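You operate a simulated robot arm through the tools that you are given. There is no shell and no other tool. Be economical: measure what you need, move in short steps, check, and stop when the job is done.

The job below is to be done with a simulated robot arm. You get a single attempt, and the scene is never put back.

## Task
Tighten the trap pot's three nuts evenly, the green nut first.
Fine: all three to the thin mark before any goes to the thick mark.

The check looks at the end state, three seconds after you hand in, the way a careful person would. Anything else that was tipped, shoved, dropped, spilled or broken makes it a failure.

## Robot
A 6-joint arm with a two-finger parallel gripper, fixed in place. Base frame: the origin is at the foot of the arm, x ahead of it, y to its left, z up. Readings come in m, rad, newtons and seconds.
With the tool pointing down near the work surface it reaches from about 0.2 to 0.66 m from the base axis. Its first joint turns from -1.152 to 1.152 rad. Payload 2.9 kg.
The tool frame sits at the grasp point between the pads (the TCP): z along the fingers, y along the line on which they close. The tips reach 0.03 m beyond it. The gripper opens to 0.11 m. The fingers are 0.02 m wide and 0.01 m thick; the gripper's body (0.048 by 0.112 m) begins 0.055 m behind the TCP.
Orientation is that of the tool frame in the base frame, as a unit quaternion [x, y, z, w]. With the fingers straight down and closing along the base's y, the tool's x points along the base's -x, its y along +y and its z along -z.

## Interface
- The arm moves only by the tool servo_tool. Its argument "commands" is a list of rows, each a list of 3 entries, a list of its own where there are three numbers: the shift along the tool's x, y, z in m, then the turn, a rotation vector about the tool's x, y, z in rad, then the closure, from 0 (fully open) to 1 (shut). In form: [[[dx, dy, dz], [ax, ay, az], claw], ...]. A call has 1 to 20 rows; each row is the pose to reach, as a shift and turn from the pose commanded when the call began, along the tool's axes at that moment. A row lasts 0.2 s, in which the tool goes at most 0.05 m and 0.15 rad; a call with a longer step from one row to the next is refused whole, and so is a gripper value outside its range. A pose out of reach is approached as far as the arm can. The call stops where the force on the tool passes 40 N (or 10 N more than at its start, if that is more) or the arm is blocked; 0.2 s more then pass. The fingers move at their own pace (about 0.108 m/s each) and stop on an object; they squeeze with about 39 N. The grip force told is the motor's: it shows also when the fingers shut on nothing. Time passes only in rows, and 0.2 s behind the last, so rows that repeat a pose let the fingers close. The reply holds the time, the measured pose of the TCP, the force on the tool along the base axes, the opening and the grip force, in the units named above and with some noise, with the torque about the TCP (base axes, N m) and any sound that the robot's microphone picked up.
- Cameras (640 x 400 px; columns grow to the right, rows downward): "scene" is fixed at [0.0878, 0.4382, 1.4044]; the picture's right is [-0.67, -0.75, 0.00], its down [-0.28, 0.25, -0.93] and it looks along [0.69, -0.62, -0.38] (base axes); focal length 361 px, centre (320, 200). "wrist" rides on the gripper at [0.072, 0.017, -0.103] in the tool frame; the picture's right is [-0.23, 0.97, 0.00], its down [-0.76, -0.18, -0.62] and it looks along [-0.61, -0.14, 0.78] (tool axes); focal length 222 px, centre (320, 200).
- grab_frame(camera): a new picture of that camera. No time passes.
- pixel_to_xyz(camera, pixels): there is no depth. For up to 12 entries [column, row, z] of the newest picture of that camera ("zoom" is the newest enlarged one), the place [x, y] in the base frame at which the ray of that pixel passes the height z, good to about 0.003 m. No time passes.
- inspect(camera, box): a new picture of the part [left, top, right, bottom] of that camera's present view, enlarged. No time passes.
- job_done(): hands the job in; it is judged then, once.

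Keep the steps short. Do not move on a guess: measure, check each grasp and each placing, and mend mistakes. In all there are 80 turns and 54 pictures (those below and enlarged ones count). Leave the gripper open and the arm clear of the work at the hand-in unless told otherwise, and finish with a single line.

The tools are called after "Request:" by a JSON object that holds its "api" and its "payload". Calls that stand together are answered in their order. servo_tool: Moves the arm, as the interface text tells. Its arguments: {"type":"object","properties":{"commands":{"type":"array","items":{"type":"array"}}},"required":["commands"]} The other tools are called the same way: grab_frame (camera) takes a picture; pixel_to_xyz (camera, pixels) gives the place at which the rays of pixels pass given heights; inspect (camera, box) takes an enlarged picture of a part of a camera's view; job_done () hands the job in.

At the start:

```text
time_s: 0.0
eef_pos: [0.3815, -0.0674, 1.2873]
tcp_rot: [0.0, 1.0, -0.001, 0.0]
ft_force: [0.1, 0.2, 1.0]
moment: [0.0, 0.02, 0.0]
finger_gap: 0.11
grasp_force: 0.1
```

scene: 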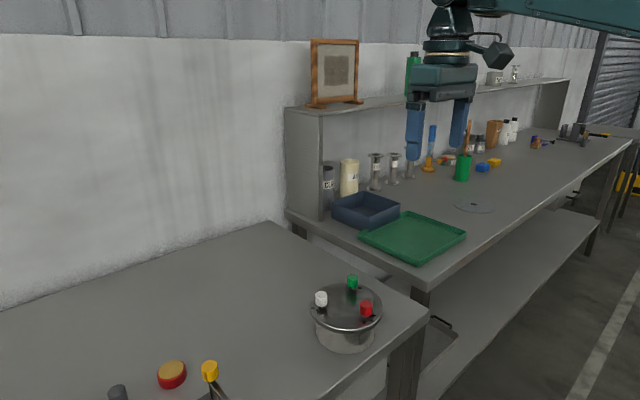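
wrist: 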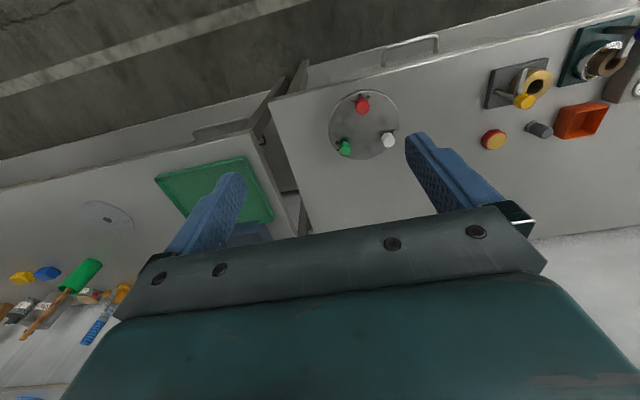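

I see the pot with green, white and red nuts near scene (345,310). I'll enlarge it in both cameras.

Request:
{"api": "inspect", "payload": {"camera": "scene", "box": [290, 260, 400, 360]}}

Request:
{"api": "inspect", "payload": {"camera": "wrist", "box": [310, 75, 420, 175]}}

```text
4.00 times, centred on (345, 310) of scene
```

zoom: 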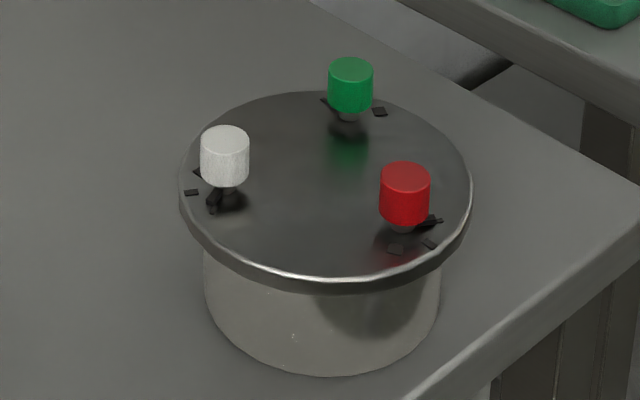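

```text
4.00 times, centred on (365, 125) of wrist
```

zoom: 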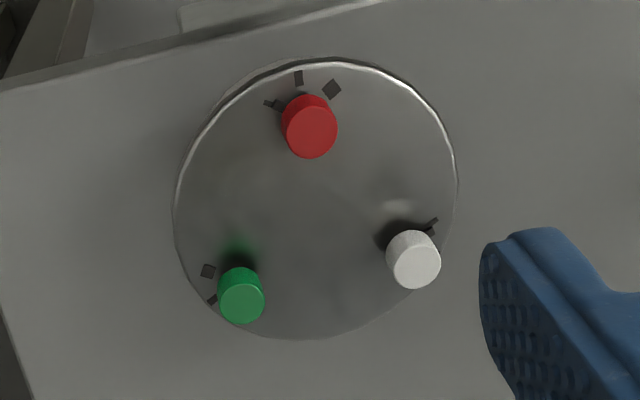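

I'll triangulate the nut tops: scene (352,277), (321,294), (366,303); wrist (345,152), (389,142), (363,109), each at several heights.

Request:
{"api": "pixel_to_xyz", "payload": {"camera": "scene", "pixels": [[352.5, 277.5, 0.8], [352.5, 277.5, 0.95], [321.3, 294, 0.8], [321.3, 294, 0.95], [366.3, 303, 0.8], [366.3, 303, 0.95]]}}

Request:
{"api": "pixel_to_xyz", "payload": {"camera": "wrist", "pixels": [[345.3, 151.5, 0.8], [345.3, 151.5, 0.95], [388.7, 142, 0.8], [388.7, 142, 0.95], [362.7, 109.5, 0.8], [362.7, 109.5, 0.95]]}}

```text
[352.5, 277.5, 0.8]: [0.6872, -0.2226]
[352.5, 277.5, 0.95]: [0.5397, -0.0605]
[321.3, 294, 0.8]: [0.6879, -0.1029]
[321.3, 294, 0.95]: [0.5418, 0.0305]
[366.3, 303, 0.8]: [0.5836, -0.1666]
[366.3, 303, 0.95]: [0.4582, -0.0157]
```

```text
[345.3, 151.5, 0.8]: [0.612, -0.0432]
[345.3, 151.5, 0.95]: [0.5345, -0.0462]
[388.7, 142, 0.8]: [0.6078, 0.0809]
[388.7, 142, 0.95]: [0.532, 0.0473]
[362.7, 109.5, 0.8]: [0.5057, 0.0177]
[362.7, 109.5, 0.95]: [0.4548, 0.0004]
```

Nuts (top z≈0.964): green ≈(0.528,-0.046), white ≈(0.527,0.044), red ≈(0.446,-0.001). I'll lower the arm in free space in front of the pot for a close look at the marks.

Request:
{"api": "servo_tool", "payload": {"commands": [[[0, 0.03, 0.03], [0, 0, 0], 0], [[0.005, 0.06, 0.06], [0, 0, 0], 0], [[0.01, 0.09, 0.095], [0, 0, 0], 0], [[0.015, 0.09, 0.14], [0, 0, 0], 0], [[0.015, 0.09, 0.18], [0, 0, 0], 0], [[0.015, 0.09, 0.2], [0, 0, 0], 0], [[0.015, 0.09, 0.2], [0, 0, 0], 0]]}}

Request:
{"api": "grab_frame", "payload": {"camera": "wrist"}}

```text
time_s: 1.6
eef_pos: [0.3673, 0.0232, 1.0853]
tcp_rot: [0.0, 1.0, 0.001, 0.0]
ft_force: [-0.2, -0.4, 0.5]
moment: [0.0, 0.0, -0.01]
finger_gap: 0.1101
grasp_force: 0.0
```

```text
49 pictures are left
```

wrist: 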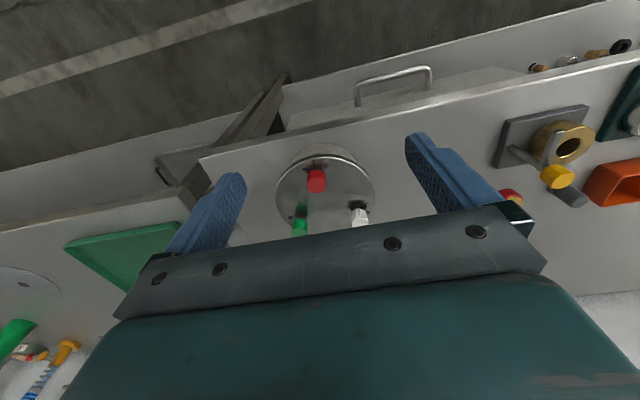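

The pot shows at (325,185). Enlarging.

Request:
{"api": "inspect", "payload": {"camera": "wrist", "box": [265, 140, 385, 240]}}

```text
4.00 times, centred on (325, 190) of wrist
```

zoom: 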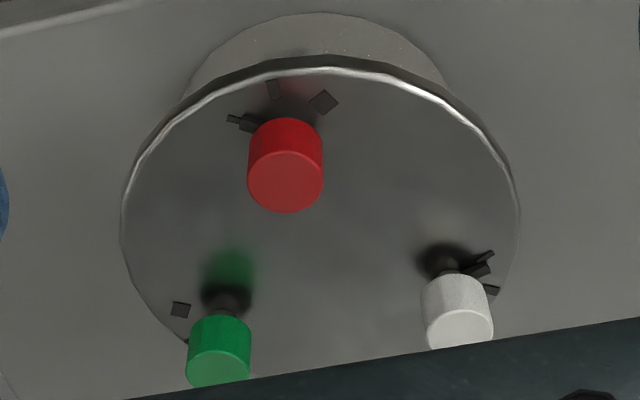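

Each nut has three ticks (start, thin, thick) and a dark pointer below it. I'll move forward above the pot (still 7 cm clear) for a steeper view.

Request:
{"api": "servo_tool", "payload": {"commands": [[[-0.04, 0, 0], [0, 0, 0], 0], [[-0.08, 0, 0], [0, 0, 0], 0], [[-0.12, 0, 0], [0, 0, 0], 0], [[-0.13, 0, 0.01], [0, 0, 0], 0], [[-0.13, 0, 0.01], [0, 0, 0], 0]]}}

Request:
{"api": "inspect", "payload": {"camera": "wrist", "box": [240, 40, 400, 140]}}

```text
time_s: 2.8
eef_pos: [0.4964, 0.0239, 1.0765]
tcp_rot: [0.0, 1.0, 0.0, 0.0]
ft_force: [0.2, 0.6, -0.8]
moment: [-0.02, 0.01, 0.0]
finger_gap: 0.1098
grasp_force: 0.2
```

```text
4.00 times, centred on (320, 90) of wrist
```

zoom: 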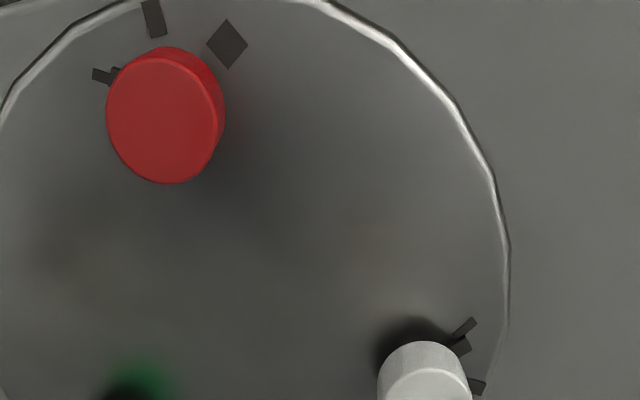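

Triangulating the lid height via red's ticks: wrist (296.8,50.8), (278.5,44.5), (265.5,58.8); scene (364.3,322.5), (372.3,321).

Request:
{"api": "pixel_to_xyz", "payload": {"camera": "wrist", "pixels": [[296.75, 50.75, 0.93], [278.5, 44.5, 0.93], [265.5, 58.75, 0.93], [296.75, 50.75, 0.9], [278.5, 44.5, 0.9], [265.5, 58.75, 0.9], [356.5, 121.75, 0.93], [359, 136.5, 0.93]]}}

Request:
{"api": "pixel_to_xyz", "payload": {"camera": "scene", "pixels": [[364.25, 322.5, 0.93], [372.25, 321, 0.93], [364.25, 322.5, 0.9], [372.25, 321, 0.9], [373.8, 315.2, 0.93], [373.8, 315.2, 0.9]]}}

Request:
{"api": "inspect", "payload": {"camera": "scene", "box": [305, 270, 385, 330]}}

```text
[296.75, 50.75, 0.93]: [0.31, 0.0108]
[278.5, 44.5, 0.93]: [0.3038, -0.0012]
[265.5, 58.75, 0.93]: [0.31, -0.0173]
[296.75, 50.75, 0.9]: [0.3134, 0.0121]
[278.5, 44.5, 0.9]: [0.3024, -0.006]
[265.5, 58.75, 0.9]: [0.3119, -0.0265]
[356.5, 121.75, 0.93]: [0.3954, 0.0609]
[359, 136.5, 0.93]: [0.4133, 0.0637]
```

```text
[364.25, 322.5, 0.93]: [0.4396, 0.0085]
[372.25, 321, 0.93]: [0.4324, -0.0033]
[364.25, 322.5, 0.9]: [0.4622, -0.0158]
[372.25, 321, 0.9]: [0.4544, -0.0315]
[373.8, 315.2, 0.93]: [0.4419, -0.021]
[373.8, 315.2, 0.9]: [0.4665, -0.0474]
```

```text
6.67 times, centred on (345, 300) of scene
```

zoom: 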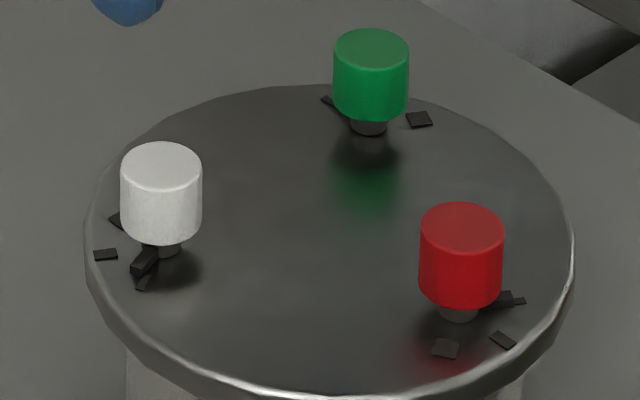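

The wrist reading used the older frame; corrected, lid z≈0.933, and the red's ticks lie at about 242° (start), 176° (thin), 127° (thick): clockwise from above tightens. Nut is ≈25 mm wide. Next: hover above the green nut with the fingers part-closed and check.

Request:
{"api": "servo_tool", "payload": {"commands": [[[-0.01, -0.025, 0], [0, 0, 0], 0.5], [[-0.02, -0.05, 0], [0, 0, 0], 0.5], [[-0.032, -0.07, 0.0], [0, 0, 0], 0.5], [[-0.032, -0.07, 0.03], [0, 0, 0], 0.5], [[-0.032, -0.07, 0.05], [0, 0, 0], 0.5], [[-0.032, -0.07, 0.05], [0, 0, 0], 0.5]]}}

Request:
{"api": "grab_frame", "payload": {"camera": "wrist"}}

Request:
{"api": "inspect", "payload": {"camera": "wrist", "box": [240, 80, 400, 180]}}

```text
time_s: 4.2
eef_pos: [0.5298, -0.045, 1.0276]
tcp_rot: [0.0, 1.0, 0.0, 0.0]
ft_force: [-0.1, -0.8, 0.2]
moment: [-0.02, 0.0, -0.04]
finger_gap: 0.0552
grasp_force: 0.1
```

```text
45 pictures are left
```

wrist: 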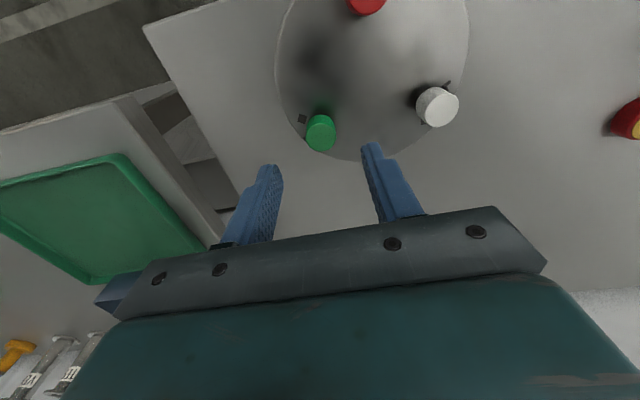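

```text
4.00 times, centred on (320, 130) of wrist
```

zoom: 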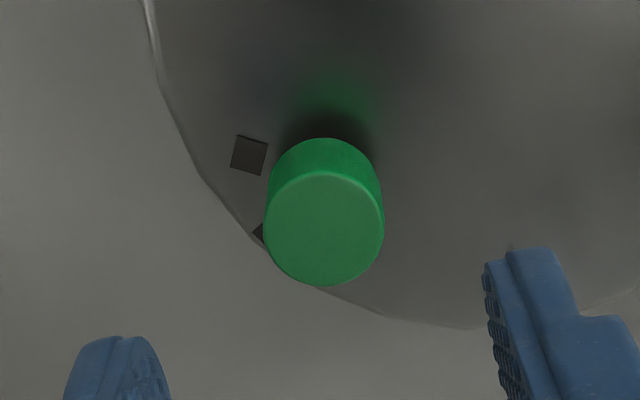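

Green's top centre is at zoom (324,228); white's top at wrist (439,108). Measure their xy and the visible ticks.

Request:
{"api": "pixel_to_xyz", "payload": {"camera": "zoom", "pixels": [[324, 228, 0.964], [324, 228, 0.96], [264, 225, 0.964], [385, 225, 0.964], [249, 155, 0.933], [258, 232, 0.933], [324, 155, 0.945], [325, 139, 0.945]]}}

Request:
{"api": "pixel_to_xyz", "payload": {"camera": "wrist", "pixels": [[440, 107, 0.964], [440, 107, 0.96]]}}

```text
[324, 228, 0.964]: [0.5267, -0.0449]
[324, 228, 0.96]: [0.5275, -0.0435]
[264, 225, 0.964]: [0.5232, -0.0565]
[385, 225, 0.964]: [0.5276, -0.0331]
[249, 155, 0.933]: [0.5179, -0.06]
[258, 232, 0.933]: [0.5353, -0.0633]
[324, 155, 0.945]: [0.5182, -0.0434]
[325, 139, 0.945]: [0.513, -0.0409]
```

```text
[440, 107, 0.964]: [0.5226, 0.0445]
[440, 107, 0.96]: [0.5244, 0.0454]
```

Green at ≈(0.527,-0.0455). I lower the tool around it (tips ≈0.944, above the lid at 0.933), fingers still open 55 mm.

Request:
{"api": "servo_tool", "payload": {"commands": [[[0.002, 0, 0.02], [0, 0, 0], 0.5], [[0.002, 0, 0.04], [0, 0, 0], 0.5], [[0.002, 0, 0.0535], [0, 0, 0], 0.5], [[0.002, 0, 0.0535], [0, 0, 0], 0.5]]}}

Request:
{"api": "inspect", "payload": {"camera": "wrist", "box": [240, 120, 400, 220]}}

Request:
{"api": "inspect", "payload": {"camera": "scene", "box": [305, 250, 401, 310]}}

```text
time_s: 5.2
eef_pos: [0.5274, -0.047, 0.9733]
tcp_rot: [0.001, 1.0, 0.0, 0.001]
ft_force: [0.3, 0.5, 0.0]
moment: [0.01, -0.02, 0.0]
finger_gap: 0.0547
grasp_force: 0.0
```

```text
4.00 times, centred on (320, 170) of wrist
```

zoom: 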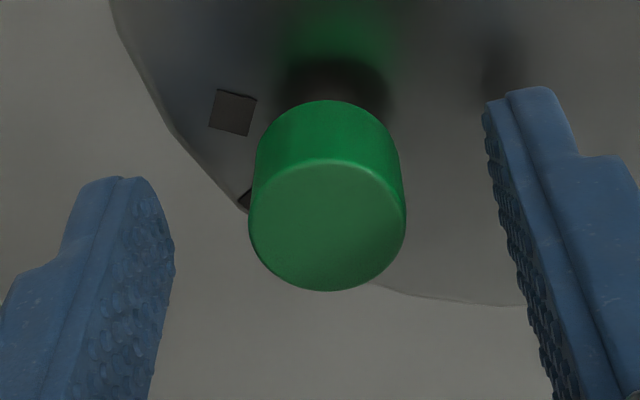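

```text
6.67 times, centred on (353, 280) of scene
```

zoom: 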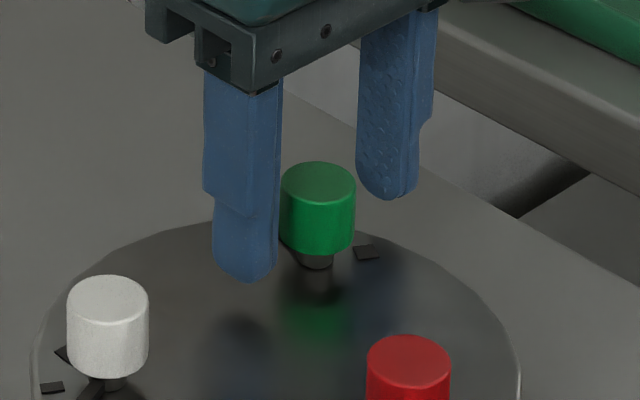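

The nut stands between the pads. Closing, with a 1 mm correction toward -x.

Request:
{"api": "servo_tool", "payload": {"commands": [[[0.001, 0, 0], [0, 0, 0], 0.6], [[0.001, 0, 0], [0, 0, 0], 0.7], [[0.001, 0, 0], [0, 0, 0], 0.85], [[0.001, 0, 0], [0, 0, 0], 0.85], [[0.001, 0, 0], [0, 0, 0], 0.85]]}}

Request:
{"api": "inspect", "payload": {"camera": "wrist", "box": [240, 120, 400, 220]}}

```text
time_s: 6.4
eef_pos: [0.5265, -0.0445, 0.9735]
tcp_rot: [-0.002, 1.0, 0.0, -0.001]
ft_force: [-0.1, 14.6, -1.4]
moment: [0.37, -0.25, 0.01]
finger_gap: 0.0231
grasp_force: 45.3
```

```text
4.00 times, centred on (320, 170) of wrist
```

zoom: 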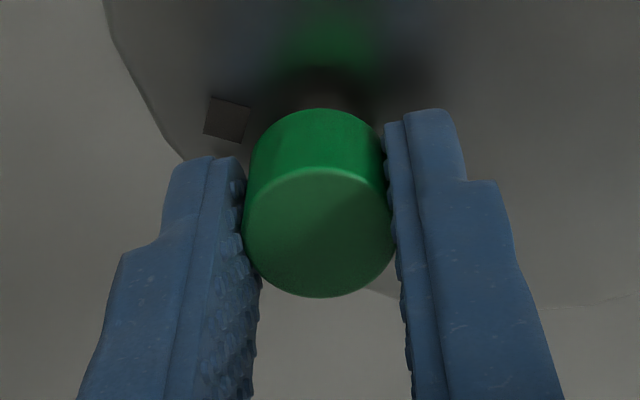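

Gripped (23 mm gap), but 14.6 N of side force along +y shows the nut sits ~2 mm toward +y; I follow it to relieve that.

Request:
{"api": "servo_tool", "payload": {"commands": [[[0, 0.0015, 0], [0, 0, 0], 0.85], [[0, 0.0015, 0], [0, 0, 0], 0.85]]}}

```text
time_s: 7.0
eef_pos: [0.5251, -0.0453, 0.9721]
tcp_rot: [0.001, 1.0, -0.001, 0.0]
ft_force: [0.6, 8.7, -1.3]
moment: [0.23, 0.11, -0.03]
finger_gap: 0.023
grasp_force: 44.7
```

8.7 N left; 2 mm more.

Request:
{"api": "servo_tool", "payload": {"commands": [[[0, 0.002, 0], [0, 0, 0], 0.85], [[0, 0.002, 0], [0, 0, 0], 0.85]]}}

```text
time_s: 7.6
eef_pos: [0.5266, -0.0455, 0.9736]
tcp_rot: [0.002, 1.0, 0.0, -0.001]
ft_force: [1.9, -9.6, -2.7]
moment: [-0.17, 0.17, -0.01]
finger_gap: 0.0232
grasp_force: 44.7
```

Overshot slightly; back 1 mm, then start turning +0.3 rad (clockwise from above) and check.

Request:
{"api": "servo_tool", "payload": {"commands": [[[0, -0.001, 0], [0, 0, 0], 0.85], [[0, -0.001, 0], [0, 0, 0.1], 0.85], [[0, -0.001, 0], [0, 0, 0.2], 0.85], [[0, -0.001, 0], [0, 0, 0.3], 0.85], [[0, -0.001, 0], [0, 0, 0.3], 0.85]]}}

Request:
{"api": "inspect", "payload": {"camera": "wrist", "box": [240, 120, 400, 220]}}

Request:
{"api": "inspect", "payload": {"camera": "scene", "box": [305, 260, 401, 320]}}

```text
time_s: 8.8
eef_pos: [0.5257, -0.0454, 0.9734]
tcp_rot: [0.151, 0.988, 0.0, 0.0]
ft_force: [-1.0, -18.8, -0.5]
moment: [-0.24, 0.45, 0.0]
finger_gap: 0.0232
grasp_force: 45.5
```

```text
4.00 times, centred on (320, 170) of wrist
```

zoom: 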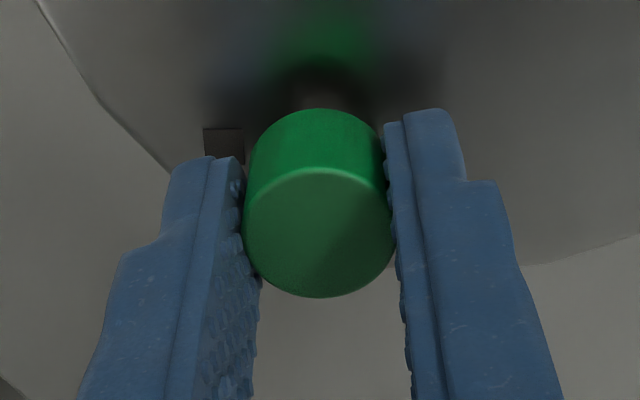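

```text
6.67 times, centred on (353, 290) of scene
```

zoom: 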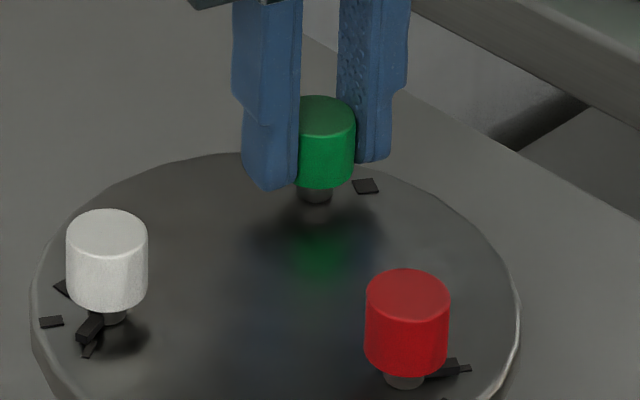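

The pot has not moved and the grip holds. I correct 2 mm of side load (-y) and turn on to about 0.8 rad total.

Request:
{"api": "servo_tool", "payload": {"commands": [[[-0.0006, -0.0019, 0], [0, 0, 0], 0.85], [[-0.0006, -0.0019, 0], [0, 0, 0.1], 0.85], [[-0.0006, -0.0019, 0], [0, 0, 0.2], 0.85], [[-0.0006, -0.0019, 0], [0, 0, 0.3], 0.85], [[-0.0006, -0.0019, 0], [0, 0, 0.4], 0.85], [[-0.0006, -0.0019, 0], [0, 0, 0.5], 0.85], [[-0.0006, -0.0019, 0], [0, 0, 0.5], 0.85]]}}

```text
time_s: 10.4
eef_pos: [0.5265, -0.0462, 0.9735]
tcp_rot: [0.389, 0.921, 0.001, 0.0]
ft_force: [-4.6, 2.1, -4.0]
moment: [0.1, 0.03, 0.02]
finger_gap: 0.023
grasp_force: 45.5
```

Torque and forces are small. Release, lift 5 cm, and swing the yaw back to about -1.2 rad so the camera sees green's far (outer) side.

Request:
{"api": "servo_tool", "payload": {"commands": [[[0, 0, 0], [0, 0, 0], 0.5], [[0, 0, 0], [0, 0, 0], 0.5], [[0, 0, -0.025], [0, 0, 0], 0.5], [[0, 0, -0.05], [0, 0, 0], 0.5], [[0, 0, -0.05], [0, 0, -0.15], 0.5], [[0, 0, -0.05], [0, 0, -0.3], 0.5], [[0, 0, -0.05], [0, 0, -0.45], 0.5], [[0, 0, -0.05], [0, 0, -0.6], 0.5], [[0, 0, -0.05], [0, 0, -0.75], 0.5], [[0, 0, -0.05], [0, 0, -0.9], 0.5], [[0, 0, -0.05], [0, 0, -1.05], 0.5], [[0, 0, -0.05], [0, 0, -1.2], 0.5], [[0, 0, -0.05], [0, 0, -1.35], 0.5], [[0, 0, -0.05], [0, 0, -1.5], 0.5], [[0, 0, -0.05], [0, 0, -1.65], 0.5], [[0, 0, -0.05], [0, 0, -1.8], 0.5], [[0, 0, -0.05], [0, 0, -1.95], 0.5], [[0, 0, -0.05], [0, 0, -2.0], 0.5]]}}

Request:
{"api": "inspect", "payload": {"camera": "wrist", "box": [240, 80, 400, 180]}}

```text
time_s: 14.2
eef_pos: [0.5255, -0.0466, 1.024]
tcp_rot: [-0.566, 0.825, 0.0, 0.0]
ft_force: [0.0, -0.6, -0.2]
moment: [0.0, -0.01, 0.02]
finger_gap: 0.0554
grasp_force: 0.0
```

```text
4.00 times, centred on (320, 130) of wrist
```

zoom: 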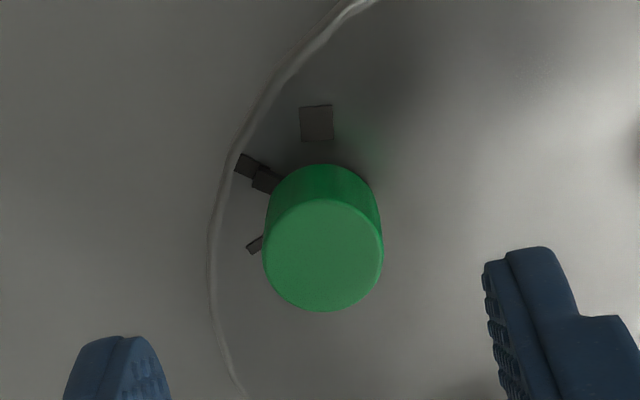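

Now all three ticks are visible: start (254,245), middle (248,166), thick (317,123), with the pointer (266,180) close to the middle one. Measure angles.

Request:
{"api": "pixel_to_xyz", "payload": {"camera": "zoom", "pixels": [[254, 245, 0.933], [247, 166, 0.933], [317, 123, 0.933], [265, 180, 0.937], [258, 171, 0.937], [272, 188, 0.937], [323, 254, 0.964]]}}

Request:
{"api": "inspect", "payload": {"camera": "wrist", "box": [290, 100, 330, 125]}}

```text
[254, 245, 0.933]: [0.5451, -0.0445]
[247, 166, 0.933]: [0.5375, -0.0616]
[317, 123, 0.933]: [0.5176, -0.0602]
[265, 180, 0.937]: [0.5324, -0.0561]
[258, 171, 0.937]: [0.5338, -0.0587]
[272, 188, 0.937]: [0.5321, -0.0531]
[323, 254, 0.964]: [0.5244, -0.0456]
```

```text
16.00 times, centred on (310, 112) of wrist
```

zoom: 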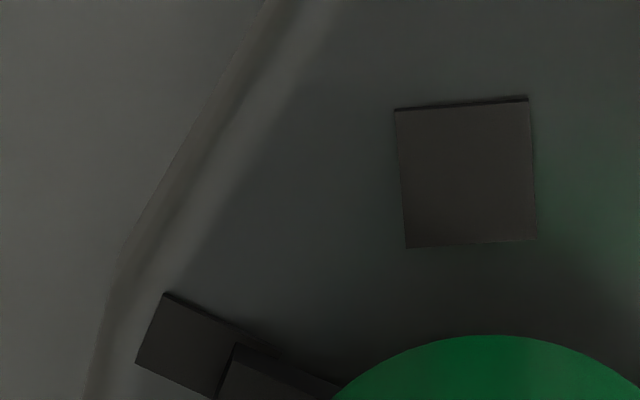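

The pointer is near the thin mark; a closer zoom to judge the alignment.

Request:
{"api": "inspect", "payload": {"camera": "wrist", "box": [290, 112, 330, 137]}}

```text
16.00 times, centred on (310, 124) of wrist
```

zoom: 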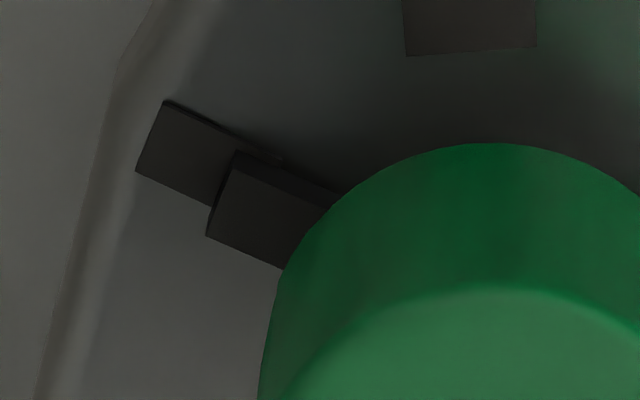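

Request:
{"api": "pixel_to_xyz", "payload": {"camera": "zoom", "pixels": [[137, 171, 0.933], [208, 205, 0.933], [165, 102, 0.933], [280, 157, 0.933], [207, 236, 0.937], [282, 268, 0.937], [232, 165, 0.937], [328, 207, 0.937]]}}

```text
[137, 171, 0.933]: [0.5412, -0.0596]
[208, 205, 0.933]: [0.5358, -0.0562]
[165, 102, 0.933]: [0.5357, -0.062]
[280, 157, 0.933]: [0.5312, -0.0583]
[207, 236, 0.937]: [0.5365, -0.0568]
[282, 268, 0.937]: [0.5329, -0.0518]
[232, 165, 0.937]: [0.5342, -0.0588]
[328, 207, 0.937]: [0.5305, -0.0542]
```

In-frame geometry: pointer direction ≈ -55.7°, thin tick ≈ -55.2° — green is on its thin mark (aligned within ~1–2°). Next the white nut: fly over it at the same height, yaw to +0.6.

Request:
{"api": "servo_tool", "payload": {"commands": [[[-0.014, 0.0056, 0], [0, 0, 0.15], 0.5], [[-0.028, 0.0112, 0], [0, 0, 0.3], 0.5], [[-0.042, 0.0168, 0], [0, 0, 0.45], 0.5], [[-0.056, 0.0225, 0], [0, 0, 0.6], 0.5], [[-0.07, 0.028, 0], [0, 0, 0.75], 0.5], [[-0.084, 0.0337, 0], [0, 0, 0.9], 0.5], [[-0.084, 0.0337, 0], [0, 0, 1.05], 0.5], [[-0.084, 0.0337, 0], [0, 0, 1.2], 0.5], [[-0.084, 0.0337, 0], [0, 0, 1.35], 0.5], [[-0.084, 0.0337, 0], [0, 0, 1.5], 0.5], [[-0.084, 0.0337, 0], [0, 0, 1.65], 0.5], [[-0.084, 0.0337, 0], [0, 0, 1.8], 0.5], [[-0.084, 0.0337, 0], [0, 0, 1.8], 0.5]]}}

Request:
{"api": "inspect", "payload": {"camera": "wrist", "box": [280, 95, 360, 145]}}

```text
time_s: 17.0
eef_pos: [0.525, 0.0441, 1.0245]
tcp_rot: [0.297, 0.955, -0.001, 0.0]
ft_force: [-0.1, 0.3, 0.5]
moment: [-0.01, 0.0, -0.03]
finger_gap: 0.0549
grasp_force: 0.1
```

```text
8.00 times, centred on (320, 120) of wrist
```

zoom: 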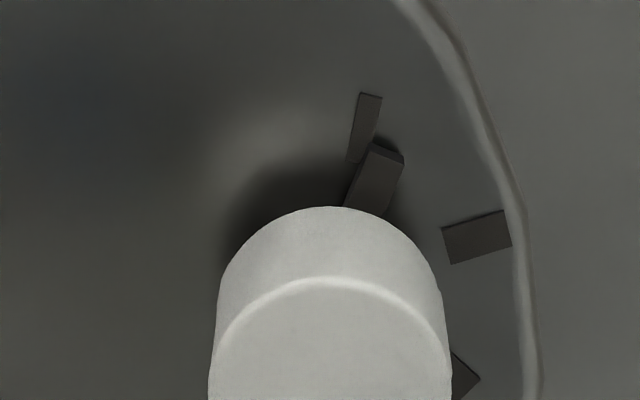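

White: pointer at ≈36° vs start 26° and thin 90° (tool frame) — it needs about 54° = 0.94 rad. The nut is centred under the tool. Rotate back to yaw -0.2, then lower and look.

Request:
{"api": "servo_tool", "payload": {"commands": [[[0, 0, 0], [0, 0, -0.15], 0.5], [[0, 0, 0], [0, 0, -0.3], 0.5], [[0, 0, 0], [0, 0, -0.45], 0.5], [[0, 0, 0], [0, 0, -0.6], 0.5], [[-0.0006, 0.0004, 0], [0, 0, -0.75], 0.5], [[-0.0006, 0.0004, 0], [0, 0, -0.8], 0.5], [[-0.0006, 0.0004, 0.02], [0, 0, -0.8], 0.5], [[-0.0006, 0.0004, 0.04], [0, 0, -0.8], 0.5], [[-0.0006, 0.0004, 0.0505], [0, 0, -0.8], 0.5], [[-0.0006, 0.0004, 0.0505], [0, 0, -0.8], 0.5]]}}

Request:
{"api": "inspect", "payload": {"camera": "wrist", "box": [240, 120, 400, 220]}}

```text
time_s: 19.2
eef_pos: [0.5266, 0.0451, 0.9737]
tcp_rot: [-0.1, 0.995, -0.001, 0.0]
ft_force: [-0.5, 0.7, -0.4]
moment: [0.04, -0.02, -0.01]
finger_gap: 0.0551
grasp_force: 0.1
```

```text
4.00 times, centred on (320, 170) of wrist
```

zoom: 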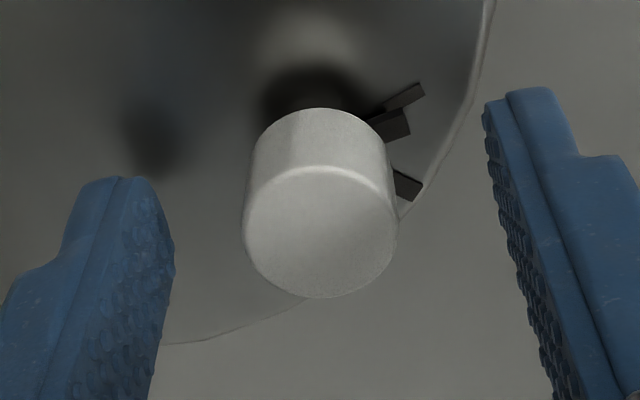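

The nut sits at the same image spot (320, 108–298) as green did when held unloaded: centred. Close.

Request:
{"api": "servo_tool", "payload": {"commands": [[[0, 0, 0], [0, 0, 0], 0.65], [[0, 0, 0], [0, 0, 0], 0.75], [[0, 0, 0], [0, 0, 0], 0.85], [[0, 0, 0], [0, 0, 0], 0.85], [[0, 0, 0], [0, 0, 0], 0.85]]}}

```text
time_s: 20.4
eef_pos: [0.5266, 0.044, 0.9744]
tcp_rot: [-0.1, 0.995, 0.0, 0.0]
ft_force: [-0.5, 0.0, -0.1]
moment: [0.46, 0.12, 0.02]
finger_gap: 0.0235
grasp_force: 45.5
```

Held with almost no side load. Turn +0.94 rad in small steps, halfway first.

Request:
{"api": "servo_tool", "payload": {"commands": [[[0, 0, 0], [0, 0, 0.1], 0.85], [[0, 0, 0], [0, 0, 0.2], 0.85], [[0, 0, 0], [0, 0, 0.3], 0.85], [[0, 0, 0], [0, 0, 0.4], 0.85], [[0, 0, 0], [0, 0, 0.5], 0.85], [[0, 0, 0], [0, 0, 0.5], 0.85]]}}

```text
time_s: 21.8
eef_pos: [0.5262, 0.0449, 0.9741]
tcp_rot: [0.15, 0.989, 0.0, 0.001]
ft_force: [-1.8, 2.5, 10.1]
moment: [-0.21, 0.57, -0.02]
finger_gap: 0.0231
grasp_force: 45.0
```

Request:
{"api": "servo_tool", "payload": {"commands": [[[0, 0, 0], [0, 0, 0.1], 0.85], [[0, 0, 0], [0, 0, 0.2], 0.85], [[0, 0, 0], [0, 0, 0.3], 0.85], [[0, 0, 0], [0, 0, 0.4], 0.85], [[0, 0, 0], [0, 0, 0.43], 0.85], [[0, 0, 0], [0, 0, 0.43], 0.85], [[0, 0, 0], [0, 0, 0.43], 0.5], [[0, 0, 0], [0, 0, 0.43], 0.5], [[0, 0, -0.025], [0, 0, 0.43], 0.5], [[0, 0, -0.05], [0, 0, 0.43], 0.5], [[0, 0, -0.05], [0, 0, 0.43], 0.5]]}}

Request:
{"api": "inspect", "payload": {"camera": "wrist", "box": [280, 95, 360, 145]}}

```text
time_s: 24.2
eef_pos: [0.5252, 0.0459, 1.0248]
tcp_rot: [0.357, 0.934, -0.001, 0.0]
ft_force: [-0.1, -1.0, -0.1]
moment: [0.0, 0.02, 0.0]
finger_gap: 0.055
grasp_force: 0.0
```

```text
8.00 times, centred on (320, 120) of wrist
```

zoom: 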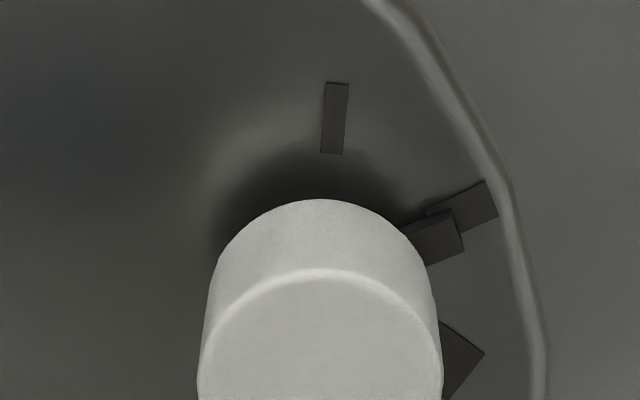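

White pointer ≈84° vs thin tick ≈83°: on the thin mark. Now to red: fly over it at the same height, yaw back to about 0.

Request:
{"api": "servo_tool", "payload": {"commands": [[[0.0056, -0.0175, 0], [0, 0, -0.15], 0.5], [[0.0113, -0.035, 0], [0, 0, -0.3], 0.5], [[0.017, -0.0526, 0], [0, 0, -0.45], 0.5], [[0.0226, -0.07, 0], [0, 0, -0.6], 0.5], [[0.0282, -0.0877, 0], [0, 0, -0.73], 0.5], [[0.0282, -0.0877, 0], [0, 0, -0.73], 0.5]]}}

Request:
{"api": "inspect", "payload": {"camera": "wrist", "box": [280, 95, 360, 145]}}

```text
time_s: 25.6
eef_pos: [0.4461, -0.0009, 1.0223]
tcp_rot: [-0.001, 1.0, 0.0, 0.0]
ft_force: [0.4, 0.2, -1.1]
moment: [0.02, -0.01, -0.04]
finger_gap: 0.0551
grasp_force: 0.1
```

```text
8.00 times, centred on (320, 120) of wrist
```

zoom: 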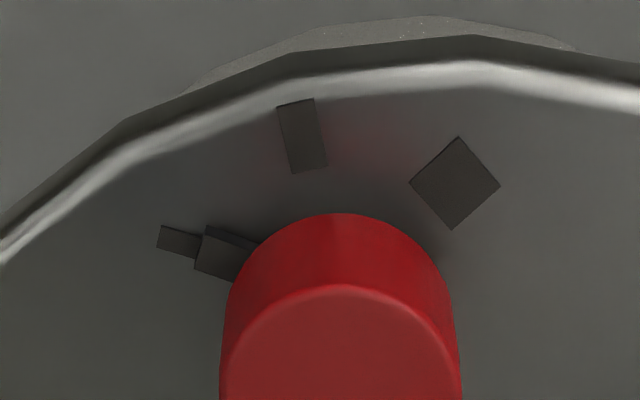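

Red: pointer ≈ -59°, thin tick ≈ 0°, thick ≈ 64° → needs 59° = 1.03 rad. The nut is ~2 mm off the tool; correct, yaw to -0.4, lower.

Request:
{"api": "servo_tool", "payload": {"commands": [[[-0.0019, 0.0013, 0], [0, 0, -0.15], 0.5], [[-0.0019, 0.0013, 0], [0, 0, -0.3], 0.5], [[-0.0019, 0.0013, 0], [0, 0, -0.4], 0.5], [[-0.0019, 0.0013, 0.02], [0, 0, -0.4], 0.5], [[-0.0019, 0.0013, 0.04], [0, 0, -0.4], 0.5], [[-0.0019, 0.0013, 0.0505], [0, 0, -0.4], 0.5], [[-0.0019, 0.0013, 0.0505], [0, 0, -0.4], 0.5]]}}

Request:
{"api": "inspect", "payload": {"camera": "wrist", "box": [240, 120, 400, 220]}}

```text
time_s: 27.2
eef_pos: [0.4483, -0.0007, 0.9728]
tcp_rot: [-0.198, 0.98, -0.001, 0.001]
ft_force: [0.2, 0.1, -0.7]
moment: [-0.01, -0.01, 0.0]
finger_gap: 0.055
grasp_force: 0.0
```

```text
4.00 times, centred on (320, 170) of wrist
```

zoom: 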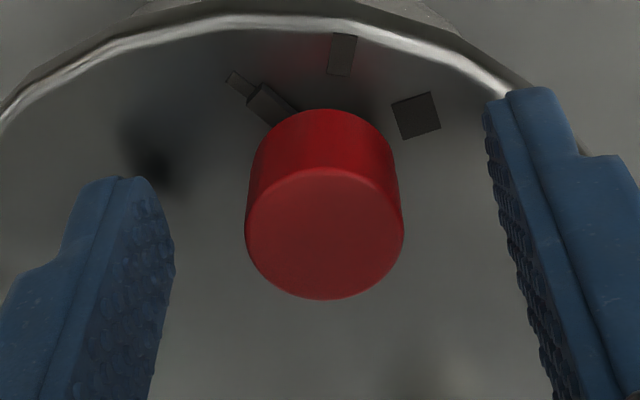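

Centred within ~0.6 mm. Close.

Request:
{"api": "servo_tool", "payload": {"commands": [[[0, 0.0006, 0], [0, 0, 0], 0.65], [[0, 0.0006, 0], [0, 0, 0], 0.75], [[0, 0.0006, 0], [0, 0, 0], 0.85], [[0, 0.0006, 0], [0, 0, 0], 0.85], [[0, 0.0006, 0], [0, 0, 0], 0.85]]}}

```text
time_s: 28.4
eef_pos: [0.4478, 0.0007, 0.9731]
tcp_rot: [-0.199, 0.98, 0.0, 0.0]
ft_force: [-0.4, 1.5, -1.1]
moment: [0.13, -0.07, 0.01]
finger_gap: 0.0235
grasp_force: 44.8
```

Held cleanly. Turn +0.5 and check.

Request:
{"api": "servo_tool", "payload": {"commands": [[[0, 0, 0], [0, 0, 0.1], 0.85], [[0, 0, 0], [0, 0, 0.2], 0.85], [[0, 0, 0], [0, 0, 0.3], 0.85], [[0, 0, 0], [0, 0, 0.4], 0.85], [[0, 0, 0], [0, 0, 0.5], 0.85], [[0, 0, 0], [0, 0, 0.5], 0.85]]}}

```text
time_s: 29.8
eef_pos: [0.4492, 0.0002, 0.972]
tcp_rot: [0.052, 0.999, -0.001, 0.0]
ft_force: [1.4, -2.0, -8.0]
moment: [-0.02, -0.36, 0.02]
finger_gap: 0.0237
grasp_force: 45.3
```

Going well; finish the remaining 0.53 rad, release, lift and look.

Request:
{"api": "servo_tool", "payload": {"commands": [[[0, 0, 0], [0, 0, 0.1], 0.85], [[0, 0, 0], [0, 0, 0.2], 0.85], [[0, 0, 0], [0, 0, 0.3], 0.85], [[0, 0, 0], [0, 0, 0.4], 0.85], [[0, 0, 0], [0, 0, 0.5], 0.85], [[0, 0, 0], [0, 0, 0.53], 0.85], [[0, 0, 0], [0, 0, 0.53], 0.85], [[0, 0, 0], [0, 0, 0.53], 0.5], [[0, 0, 0], [0, 0, 0.53], 0.5], [[0, 0, -0.025], [0, 0, 0.53], 0.5], [[0, 0, -0.05], [0, 0, 0.53], 0.5], [[0, 0, -0.05], [0, 0, 0.38], 0.5], [[0, 0, -0.05], [0, 0, 0.23], 0.5], [[0, 0, -0.05], [0, 0, 0.08], 0.5], [[0, 0, -0.05], [0, 0, -0.07], 0.5], [[0, 0, -0.05], [0, 0, -0.1], 0.5]]}}

Request:
{"api": "inspect", "payload": {"camera": "wrist", "box": [280, 95, 360, 145]}}

```text
time_s: 33.2
eef_pos: [0.4478, 0.0004, 1.0226]
tcp_rot: [-0.001, 1.0, 0.0, 0.0]
ft_force: [-0.1, 0.4, -1.0]
moment: [-0.01, 0.0, 0.03]
finger_gap: 0.0554
grasp_force: 0.0
```

```text
8.00 times, centred on (320, 120) of wrist
```

zoom: 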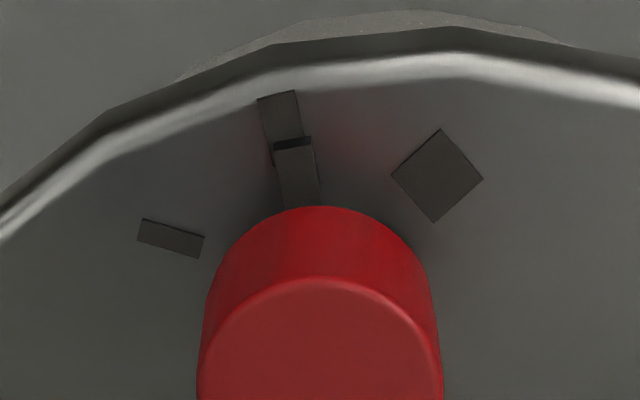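

Red pointer ≈ 4° vs thin tick 0.3°, within the tick's width: all three are on the thin mark. Second round, green first: fly to green, yaw -0.6, lower around it.

Request:
{"api": "servo_tool", "payload": {"commands": [[[-0.02, -0.0116, 0], [0, 0, -0.15], 0.5], [[-0.04, -0.0232, 0], [0, 0, -0.3], 0.5], [[-0.06, -0.035, 0], [0, 0, -0.45], 0.5], [[-0.078, -0.0465, 0], [0, 0, -0.6], 0.5], [[-0.078, -0.0465, 0], [0, 0, -0.6], 0.5], [[-0.078, -0.0465, 0.025], [0, 0, -0.6], 0.5], [[-0.078, -0.0465, 0.0505], [0, 0, -0.6], 0.5], [[-0.078, -0.0465, 0.0505], [0, 0, -0.6], 0.5]]}}

Request:
{"api": "inspect", "payload": {"camera": "wrist", "box": [240, 120, 400, 220]}}

```text
time_s: 35.0
eef_pos: [0.5266, -0.0463, 0.9727]
tcp_rot: [-0.296, 0.955, -0.001, 0.0]
ft_force: [1.1, 0.2, 0.7]
moment: [-0.03, -0.03, -0.02]
finger_gap: 0.055
grasp_force: 0.1
```

```text
4.00 times, centred on (320, 170) of wrist
```

zoom: 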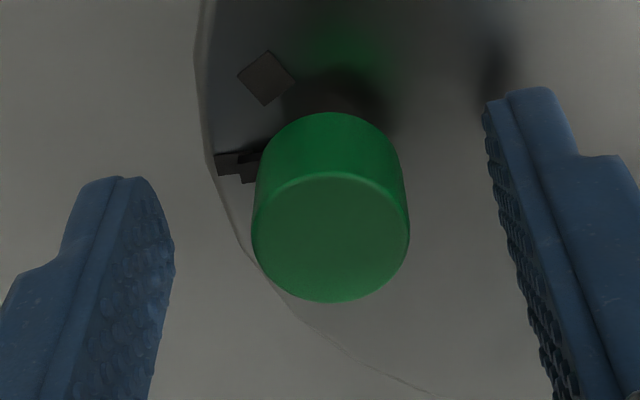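

Nut centre is at column 331 vs 320: shift tool y +1.5 mm, then close.

Request:
{"api": "servo_tool", "payload": {"commands": [[[-0.0006, 0.0015, 0], [0, 0, 0], 0.5], [[-0.0006, 0.0015, 0], [0, 0, 0], 0.65], [[-0.0006, 0.0015, 0], [0, 0, 0], 0.75], [[-0.0006, 0.0015, 0], [0, 0, 0], 0.85], [[-0.0006, 0.0015, 0], [0, 0, 0], 0.85], [[-0.0006, 0.0015, 0], [0, 0, 0], 0.85]]}}

```text
time_s: 36.4
eef_pos: [0.5258, -0.0463, 0.9731]
tcp_rot: [-0.295, 0.955, -0.001, 0.001]
ft_force: [0.0, -0.4, -0.6]
moment: [0.1, -0.05, -0.02]
finger_gap: 0.0239
grasp_force: 45.1
```

Clean grip. Turn +0.55 first.

Request:
{"api": "servo_tool", "payload": {"commands": [[[0, 0, 0], [0, 0, 0.11], 0.85], [[0, 0, 0], [0, 0, 0.22], 0.85], [[0, 0, 0], [0, 0, 0.33], 0.85], [[0, 0, 0], [0, 0, 0.44], 0.85], [[0, 0, 0], [0, 0, 0.55], 0.85], [[0, 0, 0], [0, 0, 0.55], 0.85]]}}

```text
time_s: 37.8
eef_pos: [0.5263, -0.0451, 0.9725]
tcp_rot: [-0.025, 1.0, -0.001, 0.001]
ft_force: [0.1, -2.4, 7.9]
moment: [0.0, 0.85, -0.04]
finger_gap: 0.0234
grasp_force: 44.7
```

Forces low. The other 0.56 rad, release, lift, and look (view at yaw ≈ -0.15).

Request:
{"api": "servo_tool", "payload": {"commands": [[[0, 0, 0], [0, 0, 0.11], 0.85], [[0, 0, 0], [0, 0, 0.22], 0.85], [[0, 0, 0], [0, 0, 0.33], 0.85], [[0, 0, 0], [0, 0, 0.44], 0.85], [[0, 0, 0], [0, 0, 0.55], 0.85], [[0, 0, 0], [0, 0, 0.56], 0.85], [[0, 0, 0], [0, 0, 0.56], 0.85], [[0, 0, 0], [0, 0, 0.56], 0.5], [[0, 0, 0], [0, 0, 0.56], 0.5], [[0, 0, -0.025], [0, 0, 0.56], 0.5], [[0, 0, -0.05], [0, 0, 0.56], 0.5], [[0, 0, -0.05], [0, 0, 0.41], 0.5], [[0, 0, -0.05], [0, 0, 0.26], 0.5], [[0, 0, -0.05], [0, 0, 0.11], 0.5], [[0, 0, -0.05], [0, 0, -0.04], 0.5], [[0, 0, -0.05], [0, 0, -0.19], 0.5], [[0, 0, -0.05], [0, 0, -0.34], 0.5], [[0, 0, -0.05], [0, 0, -0.49], 0.5], [[0, 0, -0.05], [0, 0, -0.55], 0.5], [[0, 0, -0.05], [0, 0, -0.55], 0.5]]}}

Request:
{"api": "inspect", "payload": {"camera": "wrist", "box": [280, 95, 360, 145]}}

```text
time_s: 42.0
eef_pos: [0.5262, -0.0454, 1.0213]
tcp_rot: [-0.297, 0.955, 0.0, 0.001]
ft_force: [0.0, 0.3, 0.9]
moment: [0.02, -0.01, -0.01]
finger_gap: 0.055
grasp_force: 0.1
```

```text
8.00 times, centred on (320, 120) of wrist
```

zoom: 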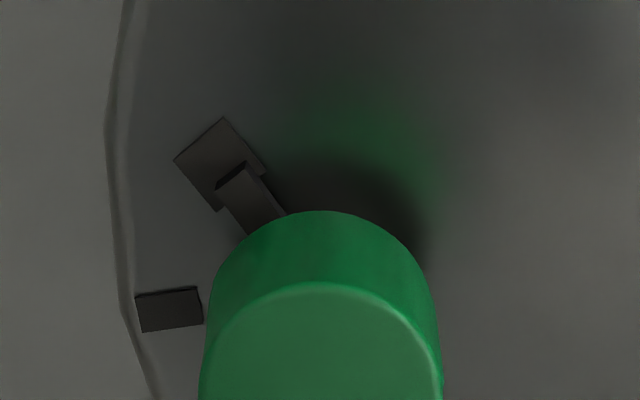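

Green's pointer (≈ -22…-28°) lies on the thick mark (-26.6°). Now white: fly over, yaw -0.4, lower.

Request:
{"api": "servo_tool", "payload": {"commands": [[[-0.0128, 0.0188, 0], [0, 0, 0.05], 0.5], [[-0.0257, 0.0375, 0], [0, 0, 0.1], 0.5], [[-0.0385, 0.0563, 0], [0, 0, 0.15], 0.5], [[-0.0514, 0.0751, 0], [0, 0, 0.2], 0.5], [[-0.0514, 0.0751, 0], [0, 0, 0.2], 0.5], [[-0.0514, 0.0751, 0.025], [0, 0, 0.2], 0.5], [[-0.0514, 0.0751, 0.0505], [0, 0, 0.2], 0.5], [[-0.0514, 0.0751, 0.0505], [0, 0, 0.2], 0.5]]}}

Request:
{"api": "inspect", "payload": {"camera": "wrist", "box": [240, 120, 400, 220]}}

```text
time_s: 43.8
eef_pos: [0.5246, 0.0464, 0.9719]
tcp_rot: [-0.199, 0.98, 0.0, 0.0]
ft_force: [0.6, 0.2, 1.0]
moment: [0.0, -0.02, 0.0]
finger_gap: 0.055
grasp_force: 0.1
```

```text
4.00 times, centred on (320, 170) of wrist
```

zoom: 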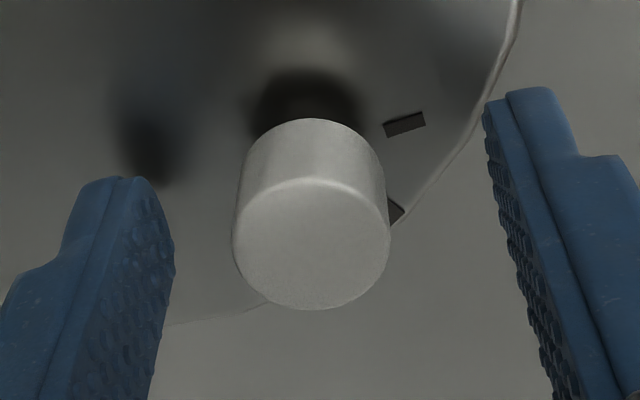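

Nut is at col 312 (want 320) and 11 px low: shift tool x -2 mm, y -1.2 mm, then close.

Request:
{"api": "servo_tool", "payload": {"commands": [[[-0.002, -0.0012, 0], [0, 0, 0], 0.5], [[-0.002, -0.0012, 0], [0, 0, 0], 0.65], [[-0.002, -0.0012, 0], [0, 0, 0], 0.75], [[-0.002, -0.0012, 0], [0, 0, 0], 0.85], [[-0.002, -0.0012, 0], [0, 0, 0], 0.85], [[-0.002, -0.0012, 0], [0, 0, 0], 0.85]]}}

```text
time_s: 45.2
eef_pos: [0.5279, 0.0469, 0.9717]
tcp_rot: [-0.199, 0.98, 0.0, 0.0]
ft_force: [0.9, -0.5, -1.0]
moment: [0.03, 0.03, -0.01]
finger_gap: 0.0237
grasp_force: 44.7
```

Clean grip; turn +0.55.

Request:
{"api": "servo_tool", "payload": {"commands": [[[0, 0, 0], [0, 0, 0.11], 0.85], [[0, 0, 0], [0, 0, 0.22], 0.85], [[0, 0, 0], [0, 0, 0.33], 0.85], [[0, 0, 0], [0, 0, 0.44], 0.85], [[0, 0, 0], [0, 0, 0.55], 0.85], [[0, 0, 0], [0, 0, 0.55], 0.85]]}}

```text
time_s: 46.6
eef_pos: [0.5283, 0.0463, 0.9723]
tcp_rot: [0.077, 0.997, -0.001, 0.0]
ft_force: [1.7, -10.6, -4.1]
moment: [-0.17, 0.05, 0.0]
finger_gap: 0.0235
grasp_force: 45.1
```

A 10 N side load: ease 1 mm in -y while finishing the remaining 0.55 rad; release, lift, and yaw on to ≈1.15 for the view.

Request:
{"api": "servo_tool", "payload": {"commands": [[[0, -0.001, 0], [0, 0, 0], 0.85], [[0, -0.001, 0], [0, 0, 0.11], 0.85], [[0, -0.001, 0], [0, 0, 0.22], 0.85], [[0, -0.001, 0], [0, 0, 0.33], 0.85], [[0, -0.001, 0], [0, 0, 0.44], 0.85], [[0, -0.001, 0], [0, 0, 0.55], 0.85], [[0, -0.001, 0], [0, 0, 0.55], 0.85], [[0, -0.001, 0], [0, 0, 0.55], 0.5], [[0, -0.001, 0], [0, 0, 0.55], 0.5], [[0, -0.001, -0.025], [0, 0, 0.55], 0.5], [[0, -0.001, -0.05], [0, 0, 0.55], 0.5], [[0, -0.001, -0.05], [0, 0, 0.7], 0.5], [[0, -0.001, -0.05], [0, 0, 0.85], 0.5], [[0, -0.001, -0.05], [0, 0, 1.0], 0.5], [[0, -0.001, -0.05], [0, 0, 1.0], 0.5]]}}

Request:
{"api": "inspect", "payload": {"camera": "wrist", "box": [280, 95, 360, 145]}}

```text
time_s: 49.8
eef_pos: [0.5266, 0.0451, 1.0221]
tcp_rot: [0.544, 0.839, 0.0, 0.0]
ft_force: [-0.3, -0.1, 0.9]
moment: [0.0, 0.01, 0.02]
finger_gap: 0.055
grasp_force: 0.0
```

```text
8.00 times, centred on (320, 120) of wrist
```

zoom: 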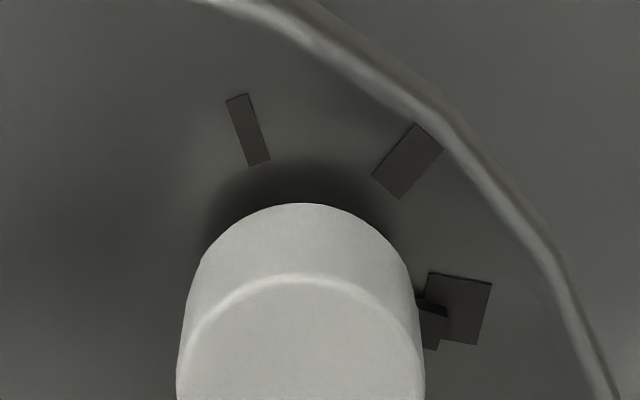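

White's pointer (~117–123°) lies on its thick mark (119°). Now red: needs ≈60°. Fly over, yaw to -0.5, lower.

Request:
{"api": "servo_tool", "payload": {"commands": [[[-0.0015, -0.015, 0], [0, 0, -0.15], 0.5], [[-0.003, -0.03, 0], [0, 0, -0.3], 0.5], [[-0.0045, -0.045, 0], [0, 0, -0.45], 0.5], [[-0.006, -0.06, 0], [0, 0, -0.6], 0.5], [[-0.0075, -0.075, 0], [0, 0, -0.75], 0.5], [[-0.009, -0.0901, 0], [0, 0, -0.9], 0.5], [[-0.009, -0.0901, 0], [0, 0, -1.05], 0.5], [[-0.009, -0.0901, 0], [0, 0, -1.2], 0.5], [[-0.009, -0.0901, 0], [0, 0, -1.35], 0.5], [[-0.009, -0.0901, 0], [0, 0, -1.5], 0.5], [[-0.009, -0.0901, 0], [0, 0, -1.65], 0.5], [[-0.009, -0.0901, 0], [0, 0, -1.65], 0.5], [[-0.009, -0.0901, 0.025], [0, 0, -1.65], 0.5], [[-0.009, -0.0901, 0.05], [0, 0, -1.65], 0.5], [[-0.009, -0.0901, 0.05], [0, 0, -1.65], 0.5]]}}

Request:
{"api": "inspect", "payload": {"camera": "wrist", "box": [240, 120, 400, 220]}}

```text
time_s: 53.0
eef_pos: [0.4505, 0.0002, 0.971]
tcp_rot: [-0.247, 0.969, 0.0, 0.0]
ft_force: [0.3, -0.2, -0.2]
moment: [0.0, -0.04, 0.0]
finger_gap: 0.0553
grasp_force: 0.0
```

```text
4.00 times, centred on (320, 170) of wrist
```

zoom: 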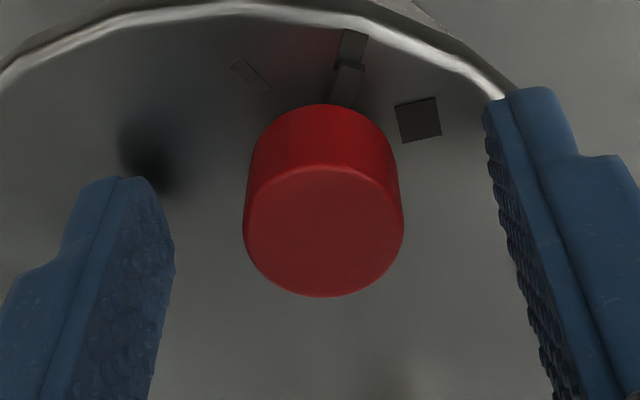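

Nut centre at (323, 105–297): centred. Close.

Request:
{"api": "servo_tool", "payload": {"commands": [[[0.0005, 0.0005, 0], [0, 0, 0], 0.65], [[0.0005, 0.0005, 0], [0, 0, 0], 0.75], [[0.0005, 0.0005, 0], [0, 0, 0], 0.85], [[0.0005, 0.0005, 0], [0, 0, 0], 0.85], [[0.0005, 0.0005, 0], [0, 0, 0], 0.85]]}}

```text
time_s: 54.2
eef_pos: [0.4487, 0.0006, 0.971]
tcp_rot: [-0.247, 0.969, 0.0, 0.0]
ft_force: [-1.7, 3.8, -2.4]
moment: [0.16, -0.09, 0.03]
finger_gap: 0.0238
grasp_force: 45.0
```

Clean grip; turn +0.53.

Request:
{"api": "servo_tool", "payload": {"commands": [[[0, 0, 0], [0, 0, 0.11], 0.85], [[0, 0, 0], [0, 0, 0.22], 0.85], [[0, 0, 0], [0, 0, 0.33], 0.85], [[0, 0, 0], [0, 0, 0.44], 0.85], [[0, 0, 0], [0, 0, 0.53], 0.85], [[0, 0, 0], [0, 0, 0.53], 0.85]]}}

```text
time_s: 55.6
eef_pos: [0.449, -0.0003, 0.972]
tcp_rot: [0.016, 1.0, -0.001, 0.001]
ft_force: [3.4, 0.6, -5.1]
moment: [0.04, 0.31, 0.02]
finger_gap: 0.0238
grasp_force: 45.0
```

Finish +0.52, release, lift and look.

Request:
{"api": "servo_tool", "payload": {"commands": [[[0, 0, 0], [0, 0, 0.11], 0.85], [[0, 0, 0], [0, 0, 0.22], 0.85], [[0, 0, 0], [0, 0, 0.33], 0.85], [[0, 0, 0], [0, 0, 0.44], 0.85], [[0, 0, 0], [0, 0, 0.52], 0.85], [[0, 0, 0], [0, 0, 0.52], 0.85], [[0, 0, 0], [0, 0, 0.52], 0.5], [[0, 0, 0], [0, 0, 0.52], 0.5], [[0, 0, -0.025], [0, 0, 0.52], 0.5], [[0, 0, -0.05], [0, 0, 0.52], 0.5], [[0, 0, -0.05], [0, 0, 0.52], 0.5]]}}

Request:
{"api": "inspect", "payload": {"camera": "wrist", "box": [280, 95, 360, 145]}}

```text
time_s: 58.0
eef_pos: [0.449, 0.0, 1.0222]
tcp_rot: [0.272, 0.962, 0.0, 0.001]
ft_force: [0.1, -0.7, 0.3]
moment: [-0.04, 0.0, 0.01]
finger_gap: 0.0545
grasp_force: 0.0
```

```text
8.00 times, centred on (320, 120) of wrist
```

zoom: 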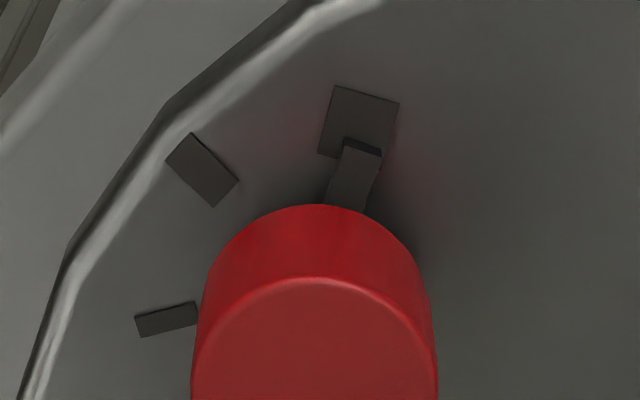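

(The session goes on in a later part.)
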